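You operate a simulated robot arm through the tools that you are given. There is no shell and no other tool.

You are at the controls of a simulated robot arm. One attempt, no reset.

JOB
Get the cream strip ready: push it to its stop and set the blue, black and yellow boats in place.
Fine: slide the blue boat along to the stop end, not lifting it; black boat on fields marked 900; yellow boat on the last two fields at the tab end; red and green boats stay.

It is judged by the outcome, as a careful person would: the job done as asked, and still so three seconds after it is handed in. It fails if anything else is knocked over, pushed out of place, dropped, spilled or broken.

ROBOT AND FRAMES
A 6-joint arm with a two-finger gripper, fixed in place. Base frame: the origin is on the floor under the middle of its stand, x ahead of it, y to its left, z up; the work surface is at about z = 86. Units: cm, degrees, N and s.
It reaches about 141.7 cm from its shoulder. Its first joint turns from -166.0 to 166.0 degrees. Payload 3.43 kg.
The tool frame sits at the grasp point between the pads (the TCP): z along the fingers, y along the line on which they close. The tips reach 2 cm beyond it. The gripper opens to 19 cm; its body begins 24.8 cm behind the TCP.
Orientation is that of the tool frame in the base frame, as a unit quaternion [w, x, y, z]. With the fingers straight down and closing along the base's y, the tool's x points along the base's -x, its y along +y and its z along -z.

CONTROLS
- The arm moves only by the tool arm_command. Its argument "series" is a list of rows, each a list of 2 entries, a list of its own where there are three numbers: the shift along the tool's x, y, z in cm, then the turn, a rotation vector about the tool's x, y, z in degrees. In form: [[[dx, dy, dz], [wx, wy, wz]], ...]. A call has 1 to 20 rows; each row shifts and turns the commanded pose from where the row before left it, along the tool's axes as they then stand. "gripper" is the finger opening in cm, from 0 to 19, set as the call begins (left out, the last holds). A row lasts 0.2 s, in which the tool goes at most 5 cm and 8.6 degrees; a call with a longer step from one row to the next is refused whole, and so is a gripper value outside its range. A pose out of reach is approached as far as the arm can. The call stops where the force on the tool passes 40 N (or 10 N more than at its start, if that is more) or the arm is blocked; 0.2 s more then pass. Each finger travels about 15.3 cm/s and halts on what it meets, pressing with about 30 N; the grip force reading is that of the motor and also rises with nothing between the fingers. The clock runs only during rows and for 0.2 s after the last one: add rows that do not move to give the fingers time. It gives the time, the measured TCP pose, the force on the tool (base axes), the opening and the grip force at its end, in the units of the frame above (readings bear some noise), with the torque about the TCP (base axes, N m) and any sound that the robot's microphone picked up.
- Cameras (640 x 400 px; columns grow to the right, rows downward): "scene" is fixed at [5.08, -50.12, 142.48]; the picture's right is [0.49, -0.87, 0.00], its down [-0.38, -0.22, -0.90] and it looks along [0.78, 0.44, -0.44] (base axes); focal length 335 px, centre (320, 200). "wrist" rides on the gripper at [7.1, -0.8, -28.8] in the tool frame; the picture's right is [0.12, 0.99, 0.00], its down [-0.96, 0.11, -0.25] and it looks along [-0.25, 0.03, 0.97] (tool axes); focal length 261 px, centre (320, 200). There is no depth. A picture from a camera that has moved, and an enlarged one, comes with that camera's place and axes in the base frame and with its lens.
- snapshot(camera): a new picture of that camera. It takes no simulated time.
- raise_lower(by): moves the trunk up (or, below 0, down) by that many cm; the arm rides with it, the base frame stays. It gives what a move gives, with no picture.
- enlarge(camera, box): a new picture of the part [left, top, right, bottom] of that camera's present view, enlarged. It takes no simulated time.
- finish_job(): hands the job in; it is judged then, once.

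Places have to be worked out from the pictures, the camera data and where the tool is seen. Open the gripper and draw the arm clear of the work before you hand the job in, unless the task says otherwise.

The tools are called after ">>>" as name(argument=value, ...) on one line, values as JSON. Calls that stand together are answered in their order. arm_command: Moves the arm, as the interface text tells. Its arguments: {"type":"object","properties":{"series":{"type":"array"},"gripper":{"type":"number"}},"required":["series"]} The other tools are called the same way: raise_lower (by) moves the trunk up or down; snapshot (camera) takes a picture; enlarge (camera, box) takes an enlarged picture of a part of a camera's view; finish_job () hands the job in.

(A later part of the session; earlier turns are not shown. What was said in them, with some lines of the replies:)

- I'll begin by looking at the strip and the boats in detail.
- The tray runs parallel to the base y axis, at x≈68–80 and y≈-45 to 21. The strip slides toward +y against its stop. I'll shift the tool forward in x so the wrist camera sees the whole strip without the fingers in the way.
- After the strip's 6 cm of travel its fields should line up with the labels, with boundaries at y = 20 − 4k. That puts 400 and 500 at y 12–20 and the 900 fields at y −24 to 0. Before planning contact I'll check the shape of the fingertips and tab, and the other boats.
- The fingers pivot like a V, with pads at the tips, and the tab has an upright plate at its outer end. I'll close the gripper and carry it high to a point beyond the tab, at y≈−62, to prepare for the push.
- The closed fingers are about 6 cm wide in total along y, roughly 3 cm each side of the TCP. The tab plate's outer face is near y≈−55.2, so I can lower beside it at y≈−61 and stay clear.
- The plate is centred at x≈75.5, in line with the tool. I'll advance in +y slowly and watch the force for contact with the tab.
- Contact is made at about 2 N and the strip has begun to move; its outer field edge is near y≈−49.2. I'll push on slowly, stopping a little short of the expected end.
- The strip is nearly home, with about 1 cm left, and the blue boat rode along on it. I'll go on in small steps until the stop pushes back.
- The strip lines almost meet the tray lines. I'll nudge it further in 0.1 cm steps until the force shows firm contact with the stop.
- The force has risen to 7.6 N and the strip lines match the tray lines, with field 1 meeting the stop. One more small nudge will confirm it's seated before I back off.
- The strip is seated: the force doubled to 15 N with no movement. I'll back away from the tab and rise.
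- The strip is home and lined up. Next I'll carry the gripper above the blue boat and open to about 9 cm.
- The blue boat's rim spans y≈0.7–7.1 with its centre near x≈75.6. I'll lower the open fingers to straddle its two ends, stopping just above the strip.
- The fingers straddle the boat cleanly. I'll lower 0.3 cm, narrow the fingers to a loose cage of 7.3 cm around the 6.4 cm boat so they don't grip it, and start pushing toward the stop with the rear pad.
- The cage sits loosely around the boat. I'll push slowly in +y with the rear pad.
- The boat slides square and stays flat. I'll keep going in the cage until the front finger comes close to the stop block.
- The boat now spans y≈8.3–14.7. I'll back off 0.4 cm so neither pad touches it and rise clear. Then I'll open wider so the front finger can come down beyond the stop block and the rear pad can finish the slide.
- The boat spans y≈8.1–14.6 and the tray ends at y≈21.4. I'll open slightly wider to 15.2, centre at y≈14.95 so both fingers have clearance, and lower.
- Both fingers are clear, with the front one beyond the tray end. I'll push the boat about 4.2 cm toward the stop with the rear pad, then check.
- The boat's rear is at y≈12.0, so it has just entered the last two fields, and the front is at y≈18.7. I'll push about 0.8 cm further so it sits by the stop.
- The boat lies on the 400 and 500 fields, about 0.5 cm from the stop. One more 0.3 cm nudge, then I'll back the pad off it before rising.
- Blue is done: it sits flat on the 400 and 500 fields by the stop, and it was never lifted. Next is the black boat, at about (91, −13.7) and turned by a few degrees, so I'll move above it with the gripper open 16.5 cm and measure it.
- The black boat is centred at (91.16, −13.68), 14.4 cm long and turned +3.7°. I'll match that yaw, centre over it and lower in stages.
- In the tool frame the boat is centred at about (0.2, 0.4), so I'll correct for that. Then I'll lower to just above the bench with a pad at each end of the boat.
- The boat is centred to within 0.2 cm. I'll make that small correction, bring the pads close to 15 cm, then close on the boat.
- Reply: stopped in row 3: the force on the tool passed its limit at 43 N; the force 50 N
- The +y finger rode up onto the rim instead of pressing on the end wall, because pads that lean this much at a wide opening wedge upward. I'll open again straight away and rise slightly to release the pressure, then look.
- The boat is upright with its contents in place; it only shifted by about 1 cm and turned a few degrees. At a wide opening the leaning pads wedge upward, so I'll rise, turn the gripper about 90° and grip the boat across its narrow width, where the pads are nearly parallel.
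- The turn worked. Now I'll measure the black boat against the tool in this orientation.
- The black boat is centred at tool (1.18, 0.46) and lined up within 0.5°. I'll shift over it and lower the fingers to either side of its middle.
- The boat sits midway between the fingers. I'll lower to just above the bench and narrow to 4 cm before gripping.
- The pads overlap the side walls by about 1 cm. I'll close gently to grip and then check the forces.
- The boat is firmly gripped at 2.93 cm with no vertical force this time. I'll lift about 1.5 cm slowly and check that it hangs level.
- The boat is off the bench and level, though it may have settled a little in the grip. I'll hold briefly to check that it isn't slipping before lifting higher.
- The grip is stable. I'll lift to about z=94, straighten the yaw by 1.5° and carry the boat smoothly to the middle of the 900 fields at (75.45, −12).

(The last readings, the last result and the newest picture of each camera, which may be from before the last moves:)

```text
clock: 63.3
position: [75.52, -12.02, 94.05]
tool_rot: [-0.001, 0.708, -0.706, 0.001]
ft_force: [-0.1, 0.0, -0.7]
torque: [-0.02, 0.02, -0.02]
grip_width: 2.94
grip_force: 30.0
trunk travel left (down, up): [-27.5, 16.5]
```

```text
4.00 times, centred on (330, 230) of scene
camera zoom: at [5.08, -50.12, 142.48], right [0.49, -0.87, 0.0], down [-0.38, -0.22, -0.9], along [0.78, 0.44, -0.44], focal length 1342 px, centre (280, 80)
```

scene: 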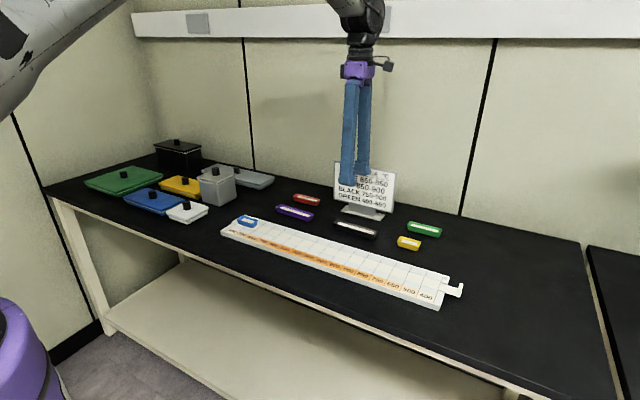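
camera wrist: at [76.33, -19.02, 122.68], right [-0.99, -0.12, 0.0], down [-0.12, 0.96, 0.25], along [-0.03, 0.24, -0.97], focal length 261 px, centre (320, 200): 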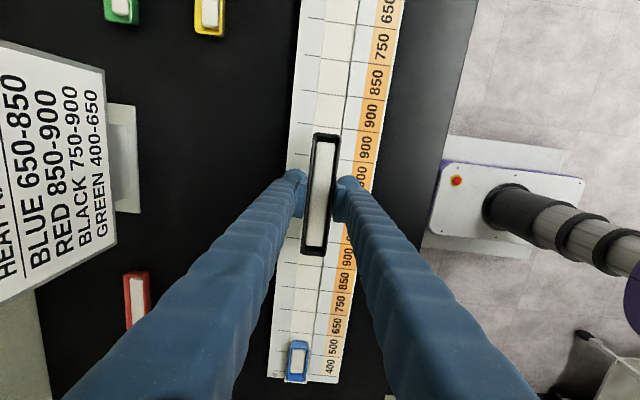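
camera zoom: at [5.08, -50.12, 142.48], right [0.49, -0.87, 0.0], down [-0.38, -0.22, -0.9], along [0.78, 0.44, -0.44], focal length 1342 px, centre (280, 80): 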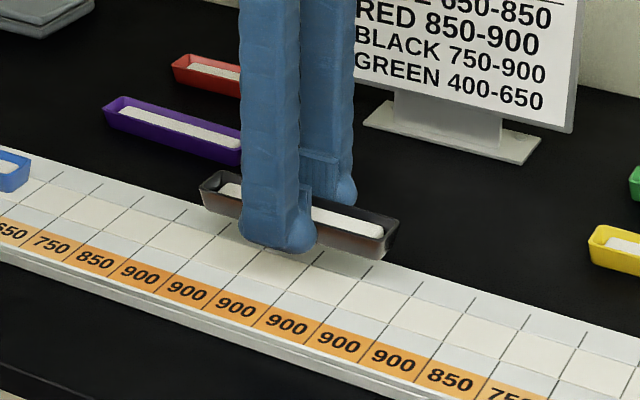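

The boat hangs centred over the strip to within 0.1 cm, and its fields run from y≈−19.2 to −4.8, all inside the 900 zone. I'll lower gently and watch for touch-down.

>>> arm_command(series=[[[0, 0, 0.8], [0, 0, 0]], [[0, 0, 1], [0, 0, 0]], [[0, 0, 0.8], [0, 0, 0]], [[0, 0, 0.5], [0, 0, 0]], [[0, 0, 0.3], [0, 0, 0]], [[0, 0, 0], [0, 0, 0]]])

>>> enlarge(camera="scene", box=[290, 200, 370, 260])

```text
clock: 64.7
position: [75.64, -11.99, 90.67]
tool_rot: [-0.001, 0.708, -0.706, 0.0]
ft_force: [0.2, -0.7, 0.2]
torque: [0.02, -0.01, 0.0]
grip_width: 2.91
grip_force: 30.1
trunk travel left (down, up): [-27.5, 16.5]
```

```text
6.67 times, centred on (330, 230) of scene
camera zoom: at [5.08, -50.12, 142.48], right [0.49, -0.87, 0.0], down [-0.38, -0.22, -0.9], along [0.78, 0.44, -0.44], focal length 2236 px, centre (253, 0)
```

zoom: 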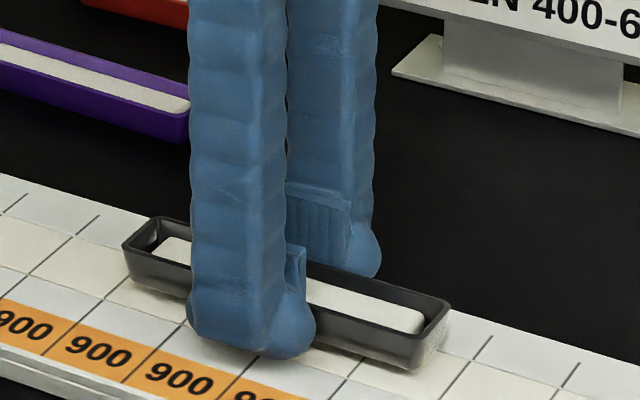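

Still no contact at z=90.67. I'll continue in 0.1 cm steps.

>>> arm_command(series=[[[0, 0, 0.1], [0, 0, 0]], [[0, 0, 0.1], [0, 0, 0]], [[0, 0, 0.1], [0, 0, 0]], [[0, 0, 0.1], [0, 0, 0]], [[0, 0, 0], [0, 0, 0]]])

>>> enlarge(camera="scene", box=[290, 200, 370, 260])

```text
clock: 65.9
position: [75.43, -12.11, 90.2]
tool_rot: [-0.001, 0.708, -0.706, 0.0]
ft_force: [-0.2, 0.5, -0.9]
torque: [-0.01, 0.03, -0.01]
grip_width: 2.91
grip_force: 30.3
trunk travel left (down, up): [-27.5, 16.5]
```

```text
6.67 times, centred on (330, 230) of scene
camera zoom: at [5.08, -50.12, 142.48], right [0.49, -0.87, 0.0], down [-0.38, -0.22, -0.9], along [0.78, 0.44, -0.44], focal length 2236 px, centre (253, 0)
```

zoom: 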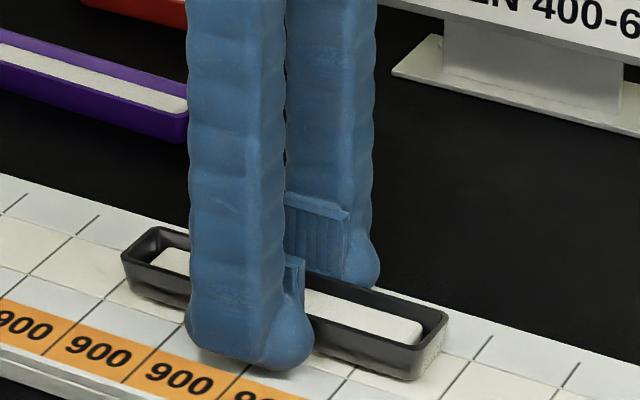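

Still free at z=90.2 and close to the strip. A few more small steps.

>>> arm_command(series=[[[0, 0, 0.1], [0, 0, 0]], [[0, 0, 0.1], [0, 0, 0]], [[0, 0, 0], [0, 0, 0]]])

>>> arm_command(series=[[[0, 0, 0.1], [0, 0, 0]], [[0, 0, 0.05], [0, 0, 0]], [[0, 0, 0], [0, 0, 0]]])

>>> enlarge(camera="scene", box=[290, 200, 370, 260])

```text
clock: 66.7
position: [75.51, -12.05, 89.92]
tool_rot: [0.0, 0.708, -0.706, 0.001]
ft_force: [0.6, -0.2, -0.2]
torque: [0.0, 0.0, 0.0]
grip_width: 2.92
grip_force: 29.9
trunk travel left (down, up): [-27.5, 16.5]
```

```text
clock: 67.5
position: [75.45, -12.1, 89.82]
tool_rot: [0.0, 0.708, -0.706, 0.001]
ft_force: [-0.3, -0.2, 0.7]
torque: [0.04, 0.03, 0.0]
grip_width: 2.91
grip_force: 30.3
trunk travel left (down, up): [-27.5, 16.5]
```

```text
6.67 times, centred on (330, 230) of scene
camera zoom: at [5.08, -50.12, 142.48], right [0.49, -0.87, 0.0], down [-0.38, -0.22, -0.9], along [0.78, 0.44, -0.44], focal length 2236 px, centre (253, 0)
```

zoom: 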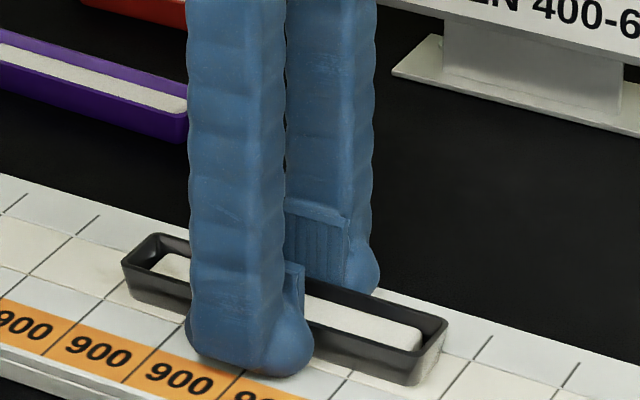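

At the expected contact height now. I'll take two more very small steps to see the force rise.

>>> arm_command(series=[[[0, 0, 0.08], [0, 0, 0]], [[0, 0, 0], [0, 0, 0]]])

>>> arm_command(series=[[[0, 0, 0.08], [0, 0, 0]], [[0, 0, 0], [0, 0, 0]]])

```text
clock: 68.1
position: [75.48, -11.93, 89.73]
tool_rot: [-0.001, 0.707, -0.707, 0.001]
ft_force: [-1.5, -2.4, 10.6]
torque: [-0.02, 0.03, 0.02]
grip_width: 2.91
grip_force: 29.8
trunk travel left (down, up): [-27.5, 16.5]
```

```text
clock: 68.7
position: [75.52, -11.97, 89.8]
tool_rot: [-0.001, 0.707, -0.707, 0.001]
ft_force: [-2.1, -2.6, 11.4]
torque: [-0.01, 0.01, 0.04]
grip_width: 2.89
grip_force: 30.4
trunk travel left (down, up): [-27.5, 16.5]
```

Touch-down is confirmed at 11 N. I'll ease up 0.08 cm, open the fingers and rise straight up.

>>> arm_command(series=[[[0, 0, -0.08], [0, 0, 0]], [[0, 0, 0], [0, 0, 0]]])

>>> arm_command(series=[[[0, 0, 0], [0, 0, 0]], [[0, 0, 0], [0, 0, 0]], [[0, 0, -0.5], [0, 0, 0]], [[0, 0, -1.5], [0, 0, 0]], [[0, 0, -3], [0, 0, 0]], [[0, 0, -4], [0, 0, 0]], [[0, 0, -4], [0, 0, 0]], [[0, 0, -3], [0, 0, 0]], [[0, 0, 0], [0, 0, 0]]], gripper=5.5)

>>> snapshot(camera="wrist")

>>> enlarge(camera="scene", box=[240, 200, 400, 290])

```text
clock: 69.3
position: [75.44, -12.01, 89.64]
tool_rot: [-0.001, 0.708, -0.706, 0.001]
ft_force: [0.2, 1.1, 1.1]
torque: [0.01, -0.07, 0.0]
grip_width: 2.88
grip_force: 30.0
trunk travel left (down, up): [-27.5, 16.5]
```

```text
clock: 71.3
position: [75.36, -12.08, 105.83]
tool_rot: [0.0, 0.709, -0.706, 0.001]
ft_force: [-0.5, 0.4, 0.0]
torque: [-0.03, 0.03, 0.0]
grip_width: 5.5
grip_force: 0.1
trunk travel left (down, up): [-27.5, 16.5]
```

```text
taken
camera wrist: at [76.28, -19.12, 134.48], right [-0.99, -0.12, 0.0], down [-0.12, 0.96, 0.25], along [-0.03, 0.24, -0.97], focal length 261 px, centre (320, 200)
```

wrist: 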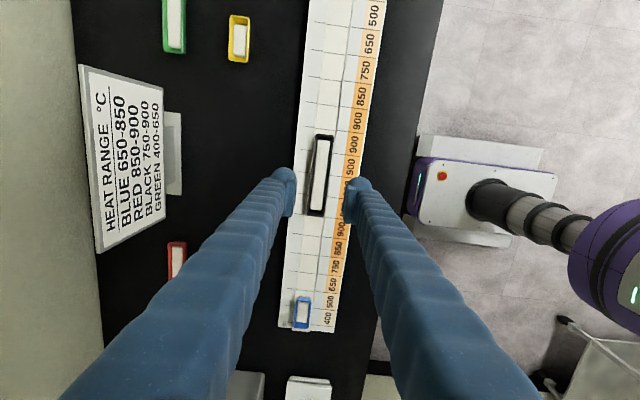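

```text
4.00 times, centred on (320, 245) of scene
camera zoom: at [5.08, -50.12, 142.48], right [0.49, -0.87, 0.0], down [-0.38, -0.22, -0.9], along [0.78, 0.44, -0.44], focal length 1342 px, centre (320, 20)
```

zoom: 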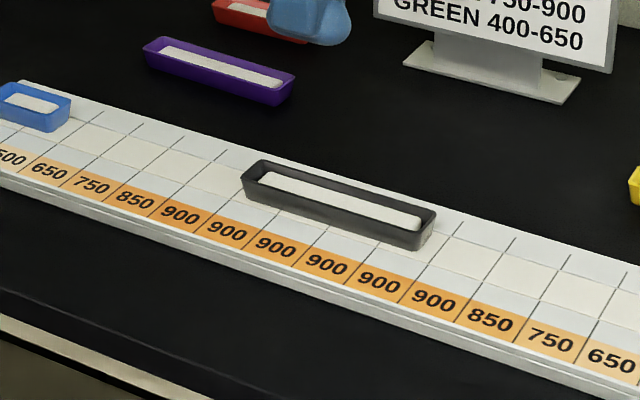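

The black boat sits squarely on the 900 fields. Now I'll move high over the yellow boat, at about (90.9, −32.2).

>>> arm_command(series=[[[3.35, -2.57, 0], [0, 0, 0]], [[3.35, -2.57, 0], [0, 0, 0]], [[3.35, -2.57, 0], [0, 0, 0]], [[3.35, -2.57, 0], [0, 0, 0]], [[3.35, -2.57, 0], [0, 0, 0]], [[3.35, -2.57, 0], [0, 0, 0]], [[0, 0, 0], [0, 0, 0]], [[0, 0, 0], [0, 0, 0]]], gripper=7)

>>> snapshot(camera="wrist")

>>> enlarge(camera="wrist", box=[240, 110, 400, 210])

```text
clock: 73.1
position: [90.97, -32.08, 105.43]
tool_rot: [0.001, 0.709, -0.705, 0.001]
ft_force: [0.2, -0.3, -0.7]
torque: [-0.08, 0.01, 0.0]
grip_width: 7.0
grip_force: 0.1
trunk travel left (down, up): [-27.5, 16.5]
```

```text
taken
camera wrist: at [91.83, -39.0, 134.19], right [-0.99, -0.12, 0.0], down [-0.12, 0.96, 0.25], along [-0.03, 0.24, -0.97], focal length 261 px, centre (320, 200)
```

wrist: 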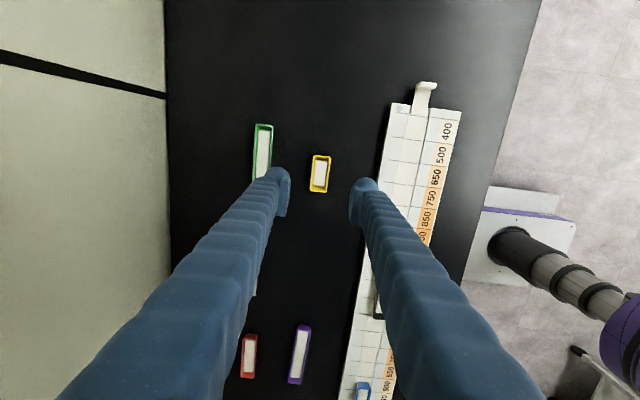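

```text
4.00 times, centred on (320, 160) of wrist
camera zoom: at [91.83, -39.0, 134.19], right [-0.99, -0.12, 0.0], down [-0.12, 0.96, 0.25], along [-0.03, 0.24, -0.97], focal length 1043 px, centre (320, 360)
```

zoom: 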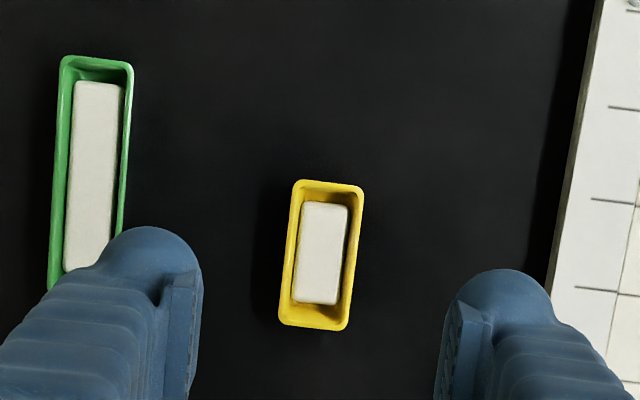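

The yellow boat is almost exactly under the tool, offset (0.13, 0.05) with no yaw. I'll narrow to 6 cm to stay clear of the green boat and lower in stages.

>>> arm_command(series=[[[0.13, 0.05, 0], [0, 0, 0]], [[0, 0, 4], [0, 0, 0]], [[0, 0, 4], [0, 0, 0]], [[0, 0, 4], [0, 0, 0]], [[0, 0, 2], [0, 0, 0]], [[0, 0, 1], [0, 0, 0]], [[0, 0, 0], [0, 0, 0]]], gripper=6)

>>> enlarge(camera="wrist", box=[240, 130, 400, 230])

>>> enlarge(camera="scene", box=[360, 180, 460, 260])

```text
clock: 74.7
position: [90.91, -32.31, 90.8]
tool_rot: [0.0, 0.708, -0.707, 0.0]
ft_force: [-0.1, -1.1, 0.7]
torque: [-0.01, 0.03, 0.02]
grip_width: 5.99
grip_force: 0.1
trunk travel left (down, up): [-27.5, 16.5]
```

```text
4.00 times, centred on (320, 180) of wrist
camera zoom: at [91.73, -39.21, 119.43], right [-0.99, -0.12, 0.0], down [-0.12, 0.96, 0.25], along [-0.03, 0.24, -0.97], focal length 1043 px, centre (320, 280)
```

zoom: 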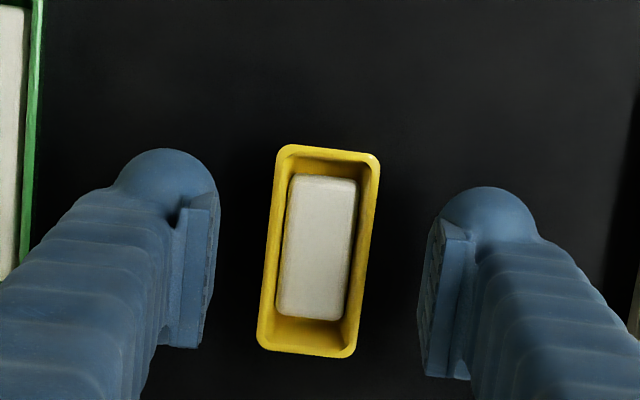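

```text
5.00 times, centred on (410, 220) of scene
camera zoom: at [5.08, -50.12, 142.48], right [0.49, -0.87, 0.0], down [-0.38, -0.22, -0.9], along [0.78, 0.44, -0.44], focal length 1677 px, centre (-130, 100)
```

zoom: 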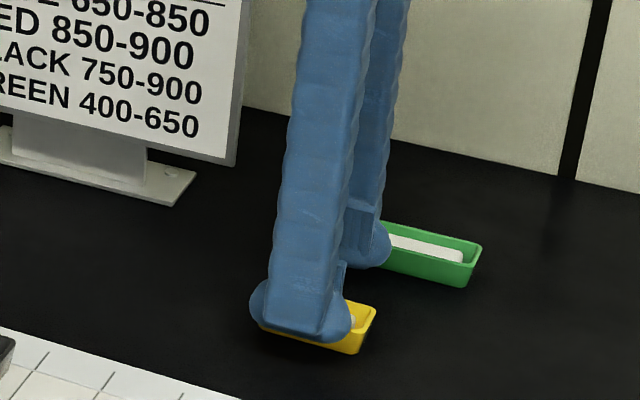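

The yellow boat is centred between the pads. I'll make a small correction, lower to gripping height and narrow to 4.2 cm.

>>> arm_command(series=[[[-0.12, -0.07, 0.8], [0, 0, 0]], [[0, 0, 0.8], [0, 0, 0]], [[0, 0, 0.5], [0, 0, 0]], [[0, 0, 0.3], [0, 0, 0]], [[0, 0, 0.1], [0, 0, 0]], [[0, 0, 0], [0, 0, 0]]], gripper=4.4)

>>> enlarge(camera="wrist", box=[260, 140, 380, 215])

>>> enlarge(camera="scene", box=[370, 200, 450, 260])

```text
clock: 76.1
position: [90.84, -32.14, 88.08]
tool_rot: [0.0, 0.708, -0.706, 0.001]
ft_force: [0.3, -0.4, -0.1]
torque: [-0.03, 0.02, -0.01]
grip_width: 4.4
grip_force: 0.1
trunk travel left (down, up): [-27.5, 16.5]
```

```text
5.33 times, centred on (320, 178) of wrist
camera zoom: at [91.79, -39.09, 116.84], right [-0.99, -0.12, 0.0], down [-0.12, 0.96, 0.25], along [-0.03, 0.25, -0.97], focal length 1390 px, centre (320, 320)
```

zoom: 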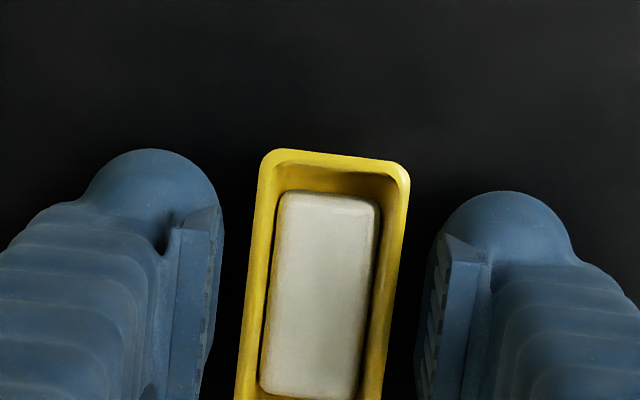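

```text
6.67 times, centred on (410, 230) of scene
camera zoom: at [5.08, -50.12, 142.48], right [0.49, -0.87, 0.0], down [-0.38, -0.22, -0.9], along [0.78, 0.44, -0.44], focal length 2236 px, centre (-280, 0)
```

zoom: 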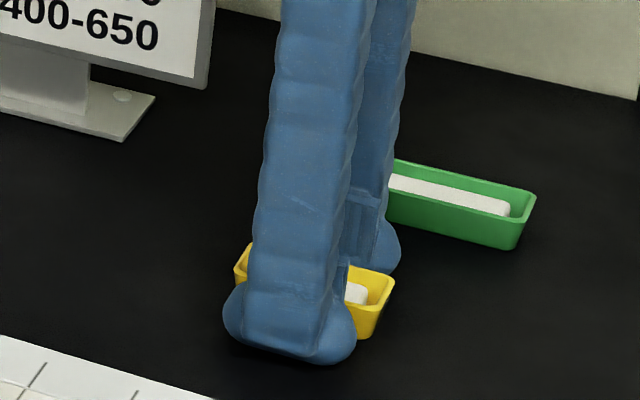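

In position with no bench contact. Closing on the yellow boat in two stages.

>>> arm_command(series=[[[0, 0, 0], [0, 0, 0]], [[0, 0, 0], [0, 0, 0]]], gripper=3.3)

>>> arm_command(series=[[[0, 0, 0], [0, 0, 0]], [[0, 0, 0], [0, 0, 0]]], gripper=2.2)

>>> enlarge(camera="wrist", box=[260, 140, 380, 215])

>>> enlarge(camera="scene", box=[370, 200, 450, 260])

```text
clock: 76.7
position: [90.87, -32.0, 88.1]
tool_rot: [0.0, 0.708, -0.706, 0.001]
ft_force: [-0.5, 0.0, -0.1]
torque: [0.06, 0.01, 0.02]
grip_width: 3.32
grip_force: 0.1
trunk travel left (down, up): [-27.5, 16.5]
```

```text
clock: 77.3
position: [90.92, -32.14, 88.2]
tool_rot: [0.0, 0.708, -0.707, 0.0]
ft_force: [-0.2, -0.9, -0.2]
torque: [0.0, 0.0, -0.03]
grip_width: 2.92
grip_force: 29.9
trunk travel left (down, up): [-27.5, 16.5]
```

```text
5.33 times, centred on (320, 178) of wrist
camera zoom: at [91.8, -39.09, 116.85], right [-0.99, -0.12, 0.0], down [-0.12, 0.96, 0.25], along [-0.03, 0.25, -0.97], focal length 1390 px, centre (320, 320)
```

zoom: 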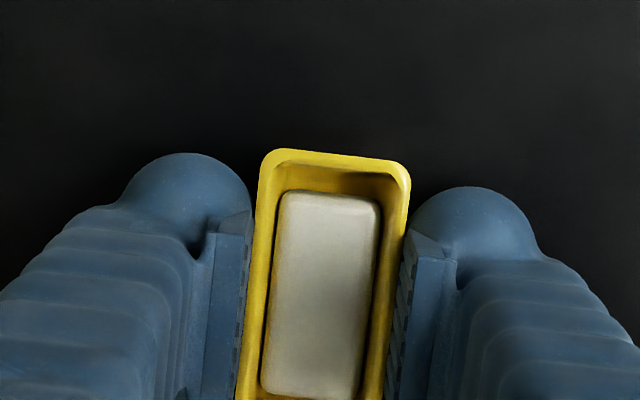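

```text
6.67 times, centred on (410, 230) of scene
camera zoom: at [5.08, -50.12, 142.48], right [0.49, -0.87, 0.0], down [-0.38, -0.22, -0.9], along [0.78, 0.44, -0.44], focal length 2236 px, centre (-280, 0)
```

zoom: 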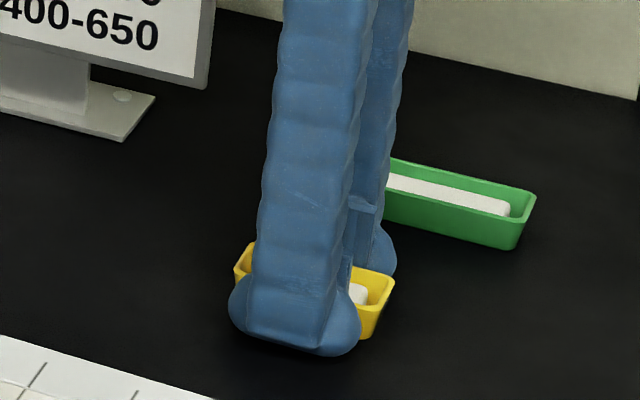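

Yellow is gripped at 2.92 cm. I'll lift slowly to about z=94 and check that it hangs level.

>>> arm_command(series=[[[0, 0, -0.2], [0, 0, 0]], [[0, 0, -0.4], [0, 0, 0]], [[0, 0, -0.8], [0, 0, 0]], [[0, 0, -1.2], [0, 0, 0]], [[0, 0, -1.4], [0, 0, 0]], [[0, 0, -1.2], [0, 0, 0]], [[0, 0, -0.6], [0, 0, 0]], [[0, 0, 0], [0, 0, 0]]])

>>> enlarge(camera="wrist", box=[240, 130, 400, 230])

>>> enlarge(camera="scene", box=[360, 180, 460, 260])

```text
clock: 79.1
position: [90.91, -32.03, 94.03]
tool_rot: [-0.002, 0.707, -0.707, 0.0]
ft_force: [0.1, -0.3, -1.1]
torque: [-0.01, 0.0, -0.03]
grip_width: 2.86
grip_force: 29.8
trunk travel left (down, up): [-27.5, 16.5]
```

```text
4.00 times, centred on (320, 180) of wrist
camera zoom: at [91.76, -39.06, 122.76], right [-0.99, -0.12, 0.0], down [-0.12, 0.96, 0.25], along [-0.03, 0.25, -0.97], focal length 1043 px, centre (320, 280)
```

zoom: 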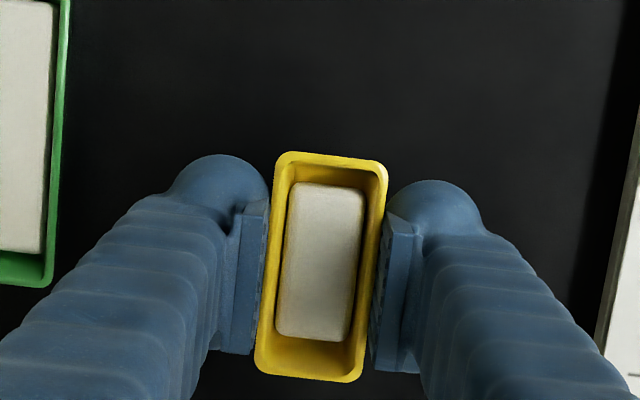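

```text
5.00 times, centred on (410, 220) of scene
camera zoom: at [5.08, -50.12, 142.48], right [0.49, -0.87, 0.0], down [-0.38, -0.22, -0.9], along [0.78, 0.44, -0.44], focal length 1677 px, centre (-130, 100)
```

zoom: 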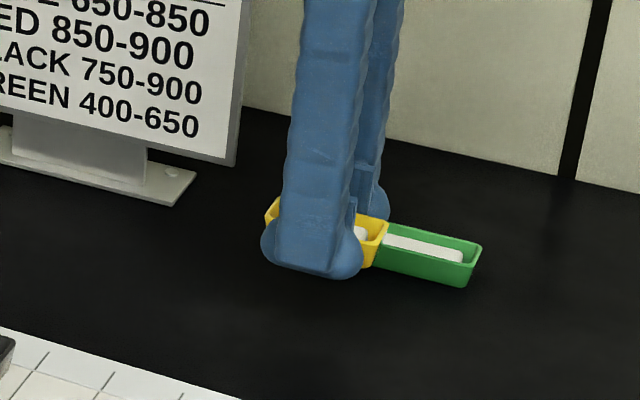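

It hangs level and centred. I'll carry it to the last two fields at the tab end, (75.45, −40).

>>> arm_command(series=[[[0.4, 0.77, 0], [0, 0, 0]], [[0.8, 1.55, 0], [0, 0, 0]], [[1.1, 2.15, 0], [0, 0, 0]], [[1.3, 2.6, 0], [0, 0, 0]], [[1.3, 2.6, 0], [0, 0, 0]], [[1.3, 2.5, 0], [0, 0, 0]], [[0.95, 1.85, 0], [0, 0, 0]], [[0.5, 0.9, 0], [0, 0, 0]], [[0.27, 0.51, 0], [0, 0, 0]], [[0, 0, 0], [0, 0, 0]], [[0, 0, 0], [0, 0, 0]]])

>>> enlarge(camera="wrist", box=[240, 110, 400, 210])

>>> enlarge(camera="scene", box=[360, 200, 500, 320])

```text
clock: 81.5
position: [75.58, -40.05, 93.97]
tool_rot: [0.0, 0.708, -0.706, 0.002]
ft_force: [-0.2, -0.2, -0.7]
torque: [0.02, 0.04, -0.02]
grip_width: 2.87
grip_force: 30.4
trunk travel left (down, up): [-27.5, 16.5]
```

```text
4.00 times, centred on (320, 160) of wrist
camera zoom: at [76.41, -47.04, 122.67], right [-0.99, -0.12, 0.0], down [-0.12, 0.96, 0.25], along [-0.03, 0.25, -0.97], focal length 1043 px, centre (320, 360)
```

zoom: 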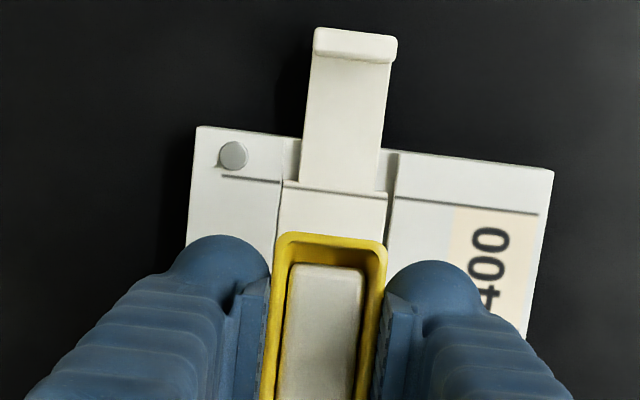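

```text
3.33 times, centred on (430, 260) of scene
camera zoom: at [5.08, -50.12, 142.48], right [0.49, -0.87, 0.0], down [-0.38, -0.22, -0.9], along [0.78, 0.44, -0.44], focal length 1118 px, centre (-47, 0)
```

zoom: 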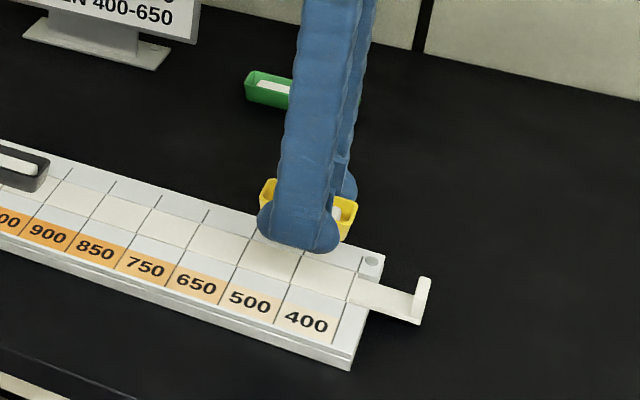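

The strip end is 4.1 cm beyond the tool and the boat end 3.25 cm, so it is centred on the last two fields. The strip centre is 0.15 cm to one side. I'll correct that and lower.

>>> arm_command(series=[[[0, 0.13, 0.8], [0, 0, 0]], [[0, 0, 1], [0, 0, 0]], [[0, 0, 0.8], [0, 0, 0]], [[0, 0, 0.5], [0, 0, 0]], [[0, 0, 0.3], [0, 0, 0]], [[0, 0, 0.2], [0, 0, 0]], [[0, 0, 0], [0, 0, 0]]])

>>> arm_command(series=[[[0, 0, 0.1], [0, 0, 0]], [[0, 0, 0.1], [0, 0, 0]], [[0, 0, 0.1], [0, 0, 0]], [[0, 0, 0], [0, 0, 0]]])

>>> enlarge(camera="scene", box=[390, 220, 470, 300])

```text
clock: 83.1
position: [75.39, -39.92, 90.48]
tool_rot: [-0.001, 0.708, -0.707, 0.0]
ft_force: [0.5, -0.4, -0.7]
torque: [0.02, 0.0, 0.0]
grip_width: 2.88
grip_force: 29.8
trunk travel left (down, up): [-27.5, 16.5]
```

```text
clock: 84.1
position: [75.51, -40.08, 90.15]
tool_rot: [0.0, 0.708, -0.706, 0.002]
ft_force: [-0.3, 0.3, 0.6]
torque: [-0.02, 0.02, 0.0]
grip_width: 2.88
grip_force: 30.4
trunk travel left (down, up): [-27.5, 16.5]
```

```text
5.00 times, centred on (430, 260) of scene
camera zoom: at [5.08, -50.12, 142.48], right [0.49, -0.87, 0.0], down [-0.38, -0.22, -0.9], along [0.78, 0.44, -0.44], focal length 1677 px, centre (-230, -100)
```

zoom: 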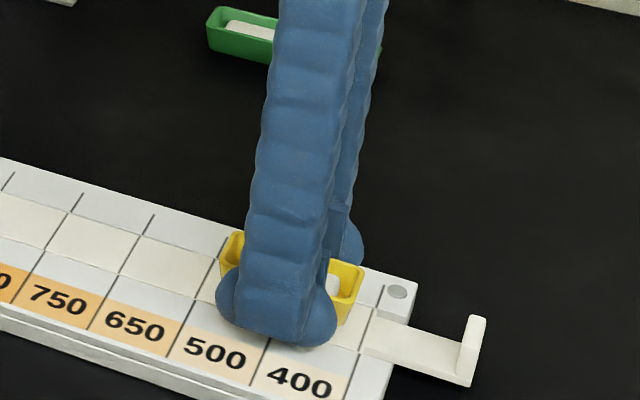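

No contact yet at about z=90.1. I'll keep lowering in small steps and read the force after each one.

>>> arm_command(series=[[[0, 0, 0.1], [0, 0, 0]], [[0, 0, 0.1], [0, 0, 0]], [[0, 0, 0], [0, 0, 0]]])

>>> arm_command(series=[[[0, 0, 0.08], [0, 0, 0]], [[0, 0, 0], [0, 0, 0]]])

>>> arm_command(series=[[[0, 0, 0.08], [0, 0, 0]], [[0, 0, 0], [0, 0, 0]]])

```text
clock: 84.9
position: [75.38, -40.05, 89.95]
tool_rot: [0.0, 0.707, -0.707, 0.001]
ft_force: [-0.1, -0.3, -0.2]
torque: [-0.04, -0.02, 0.01]
grip_width: 2.87
grip_force: 30.0
trunk travel left (down, up): [-27.5, 16.5]
```

```text
clock: 85.5
position: [75.39, -39.98, 89.98]
tool_rot: [-0.001, 0.708, -0.706, 0.0]
ft_force: [-0.3, -0.2, -1.0]
torque: [0.02, 0.01, -0.03]
grip_width: 2.88
grip_force: 30.1
trunk travel left (down, up): [-27.5, 16.5]
```

```text
clock: 86.1
position: [75.44, -39.97, 89.78]
tool_rot: [-0.002, 0.708, -0.706, 0.0]
ft_force: [1.1, -1.0, -0.5]
torque: [0.03, 0.01, -0.01]
grip_width: 2.85
grip_force: 29.6
trunk travel left (down, up): [-27.5, 16.5]
```

Still free at z=89.8. Continuing in 0.08 cm steps.

>>> arm_command(series=[[[0, 0, 0.08], [0, 0, 0]], [[0, 0, 0], [0, 0, 0]]])

>>> arm_command(series=[[[0, 0, 0.08], [0, 0, 0]], [[0, 0, 0], [0, 0, 0]]])

```text
clock: 86.7
position: [75.4, -40.1, 89.78]
tool_rot: [-0.001, 0.709, -0.705, 0.0]
ft_force: [0.1, -0.7, -0.1]
torque: [0.03, -0.02, -0.03]
grip_width: 2.86
grip_force: 30.1
trunk travel left (down, up): [-27.5, 16.5]
```

```text
clock: 87.3
position: [75.39, -40.14, 89.74]
tool_rot: [-0.001, 0.708, -0.707, 0.002]
ft_force: [-0.9, 0.7, 5.6]
torque: [-0.18, 0.04, -0.02]
grip_width: 2.83
grip_force: 29.8
trunk travel left (down, up): [-27.5, 16.5]
```

Contact at 5.6 N, first at the boat's tab-side end. One more small step to level it, then I'll check.

>>> arm_command(series=[[[0, 0, 0.06], [0, 0, 0]], [[0, 0, 0], [0, 0, 0]]])

>>> enlarge(camera="scene", box=[400, 240, 460, 290])

>>> enlarge(camera="wrist", box=[240, 110, 400, 210])

```text
clock: 87.9
position: [75.41, -39.91, 89.64]
tool_rot: [-0.001, 0.708, -0.706, 0.002]
ft_force: [1.5, -0.6, 11.9]
torque: [-0.2, 0.1, 0.04]
grip_width: 2.89
grip_force: 29.6
trunk travel left (down, up): [-27.5, 16.5]
```

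```text
8.00 times, centred on (430, 265) of scene
camera zoom: at [5.08, -50.12, 142.48], right [0.49, -0.87, 0.0], down [-0.38, -0.22, -0.9], along [0.78, 0.44, -0.44], focal length 2683 px, centre (-560, -320)
```

zoom: 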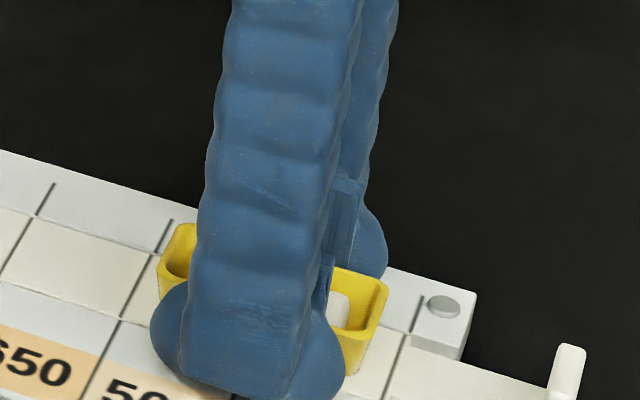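

```text
4.00 times, centred on (320, 160) of wrist
camera zoom: at [76.21, -47.03, 118.32], right [-0.99, -0.12, 0.0], down [-0.12, 0.96, 0.25], along [-0.03, 0.24, -0.97], focal length 1043 px, centre (320, 360)
```

zoom: 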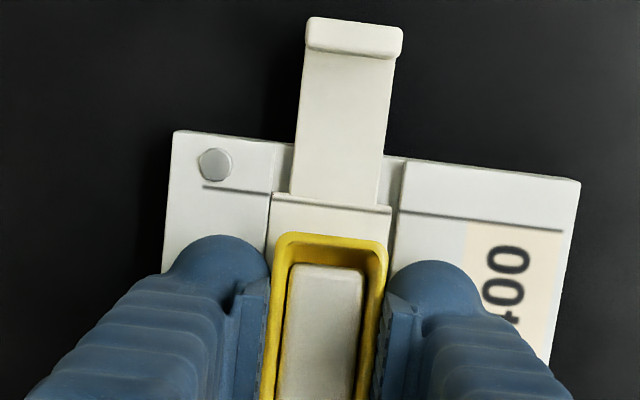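

Contact is firm at 12 N and the boat lies within the last two fields. I'll ease off, open and rise clear.

>>> arm_command(series=[[[0, 0, -0.06], [0, 0, 0]], [[0, 0, 0], [0, 0, 0]]])

>>> arm_command(series=[[[0, 0, 0], [0, 0, 0]], [[0, 0, 0], [0, 0, 0]], [[0, 0, -0.5], [0, 0, 0]], [[0, 0, -1.5], [0, 0, 0]], [[0, 0, -3], [0, 0, 0]], [[0, 0, -4], [0, 0, 0]], [[0, 0, -4], [0, 0, 0]], [[0, 0, -4], [0, 0, 0]], [[0, 0, -4], [0, 0, 0]], [[0, 0, 0], [0, 0, 0]]], gripper=5.5)

>>> snapshot(camera="wrist")

>>> snapshot(camera="scene")

>>> enlarge(camera="scene", box=[360, 210, 500, 320])

```text
clock: 88.5
position: [75.52, -40.0, 89.8]
tool_rot: [-0.001, 0.707, -0.707, 0.001]
ft_force: [1.2, -1.6, 6.6]
torque: [-0.15, 0.04, 0.02]
grip_width: 2.85
grip_force: 30.4
trunk travel left (down, up): [-27.5, 16.5]
```

```text
clock: 90.7
position: [75.34, -39.97, 110.7]
tool_rot: [-0.001, 0.708, -0.706, 0.0]
ft_force: [-0.2, -0.5, 0.5]
torque: [-0.04, 0.03, -0.02]
grip_width: 5.52
grip_force: 0.0
trunk travel left (down, up): [-27.5, 16.5]
```

```text
taken
camera wrist: at [76.14, -46.98, 139.36], right [-0.99, -0.12, 0.0], down [-0.12, 0.96, 0.25], along [-0.03, 0.25, -0.97], focal length 261 px, centre (320, 200)
```

wrist: 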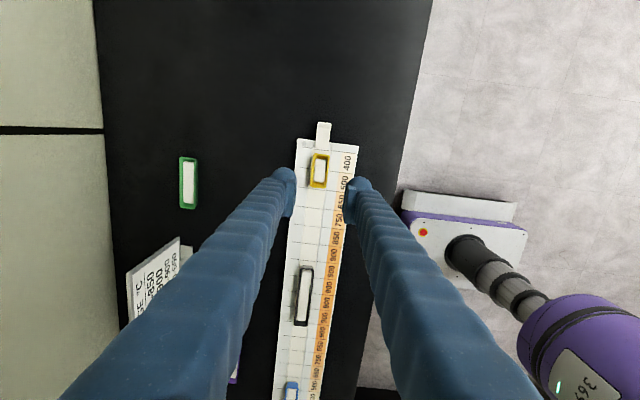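

```text
taken
```

scene: 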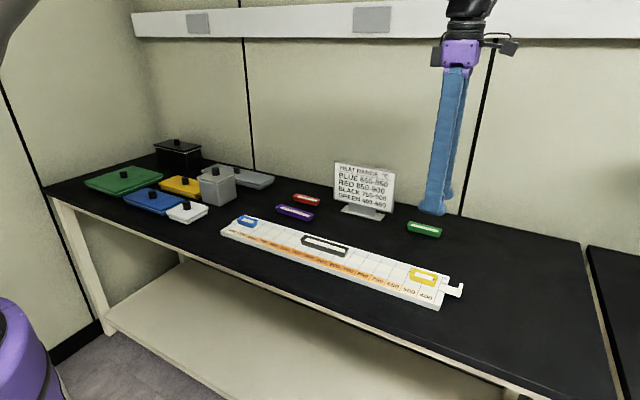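

```text
3.64 times, centred on (430, 265) of scene
camera zoom: at [5.08, -50.12, 142.48], right [0.49, -0.87, 0.0], down [-0.38, -0.22, -0.9], along [0.78, 0.44, -0.44], focal length 1220 px, centre (-80, -36)
```

zoom: 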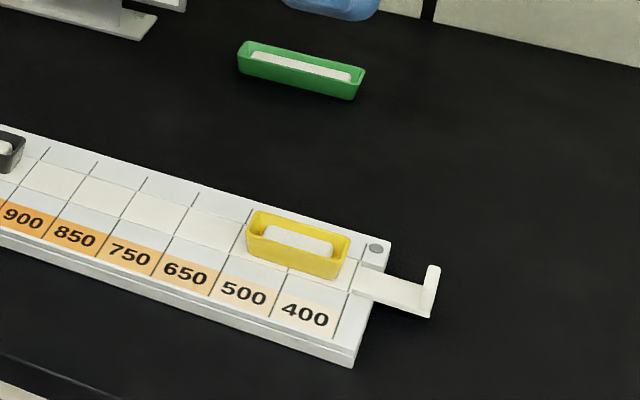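

Yellow is on the last two fields. I'll now check all three boats and that the strip is still seated against its stop.

>>> enlarge(camera="scene", box=[215, 200, 295, 250])

>>> enlarge(camera="scene", box=[280, 215, 400, 285])

>>> enlarge(camera="wrist", box=[280, 115, 380, 185])

>>> enlarge(camera="wrist", box=[260, 250, 380, 400])

```text
8.00 times, centred on (255, 225) of scene
camera zoom: at [5.08, -50.12, 142.48], right [0.49, -0.87, 0.0], down [-0.38, -0.22, -0.9], along [0.78, 0.44, -0.44], focal length 2683 px, centre (840, 0)
```

zoom: 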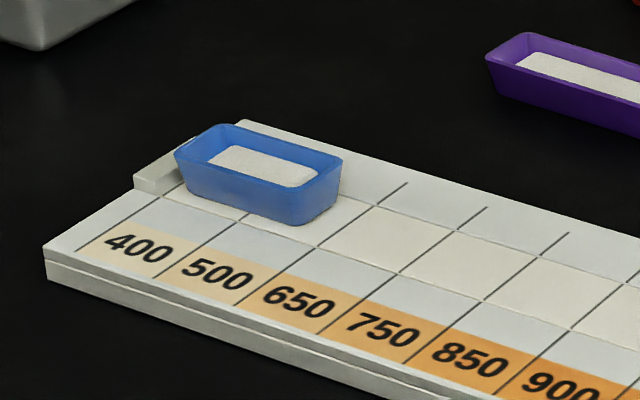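

```text
5.33 times, centred on (340, 250) of scene
camera zoom: at [5.08, -50.12, 142.48], right [0.49, -0.87, 0.0], down [-0.38, -0.22, -0.9], along [0.78, 0.44, -0.44], focal length 1789 px, centre (213, -67)
```

zoom: 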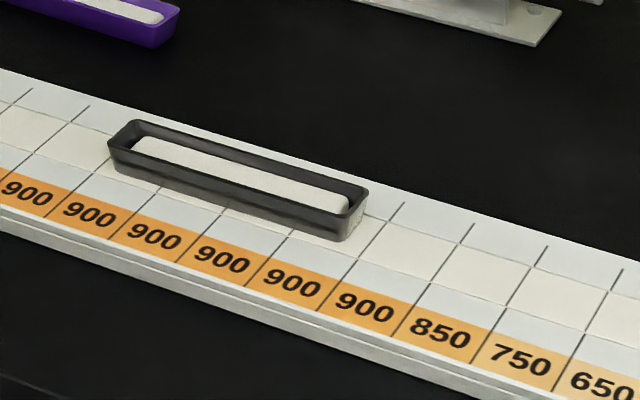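

```text
5.71 times, centred on (330, 150) of wrist
camera zoom: at [76.14, -46.98, 139.36], right [-0.99, -0.12, 0.0], down [-0.12, 0.96, 0.25], along [-0.03, 0.25, -0.97], focal length 1489 px, centre (263, 486)
```

zoom: 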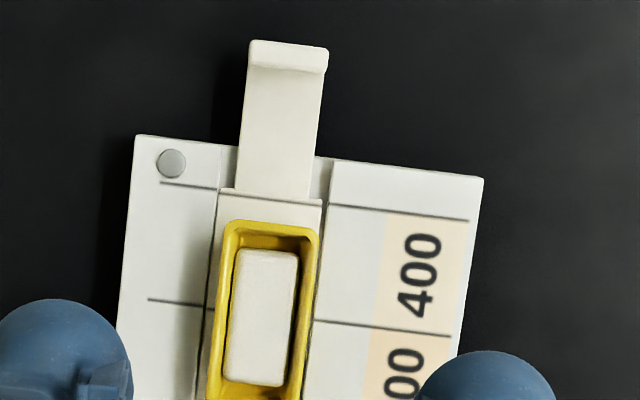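

```text
2.67 times, centred on (320, 325) of wrist
camera zoom: at [76.14, -46.98, 139.36], right [-0.99, -0.12, 0.0], down [-0.12, 0.96, 0.25], along [-0.03, 0.25, -0.97], focal length 695 px, centre (320, -133)
```

zoom: 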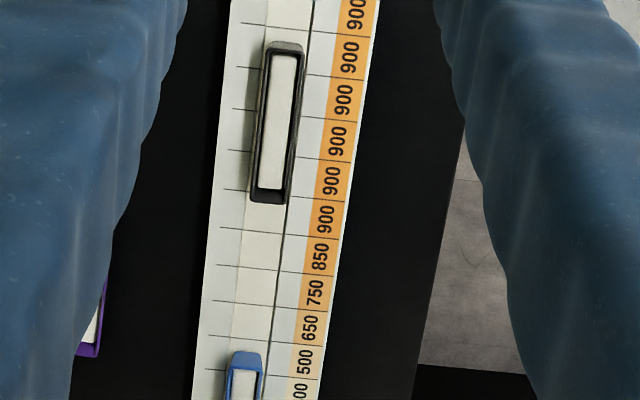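

Everything checks out: the strip is on its stop, blue is at the stop end, black is on the 900 fields and yellow is on the last two tab-end fields. The other boats are undisturbed. I'll draw the arm up and back, clear of the work.

>>> arm_command(series=[[[0, 0, -4], [0, 0, 0]], [[0, 0, -4], [0, 0, 0]], [[0, 0, -4], [0, 0, 0]], [[0, 0, -4], [0, 0, 0]], [[0, 4, 0], [0, 0, 0]], [[0, 4, 0], [0, 0, 0]], [[0, 4, 0], [0, 0, 0]], [[0, 4, 0], [0, 0, 0]], [[0, 0, 0], [0, 0, 0]], [[0, 0, 0], [0, 0, 0]]], gripper=8)

>>> snapshot(camera="scene")

```text
clock: 92.9
position: [59.04, -40.1, 126.7]
tool_rot: [-0.002, 0.708, -0.706, 0.002]
ft_force: [-0.5, 0.1, 0.9]
torque: [0.04, -0.02, -0.02]
grip_width: 8.02
grip_force: 0.1
trunk travel left (down, up): [-27.5, 16.5]
```

```text
taken
```

scene: 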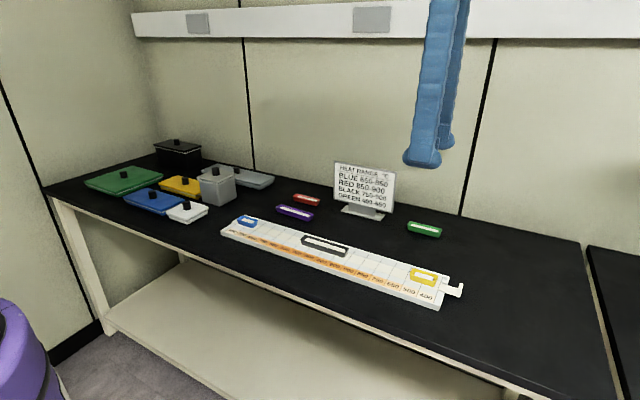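

The arm is clear, the gripper is open and the scene is stable. I'm handing the job in.

>>> finish_job()

```text
The job is handed in.
```

The cream strip is ready and the job is handed in; I haven't seen the judge's result.

- **Strip:** it is pushed fully against its stop, and its fields line up with the labels.
- **Blue boat:** I slid it along the strip to the stop end, and it was never lifted. It now sits on the 400 and 500 fields.
- **Black boat:** it is on fields marked 900, centred on the strip.
- **Yellow boat:** it is on the last two fields at the tab end.
- **Other boats:** red, green and purple were not touched.

**Blue's heat range:** the card on the bench gives blue a range of 650–850, but the stop end is marked 400 and 500. I followed your instruction rather than the card.

**Black boat slip:** on my first try at the black boat, one finger rode up onto its rim and pressed down at about 49 N. The boat shifted about 1 cm on the bench but stayed upright with its contents in place. I then gripped it across its width and set it down without trouble.
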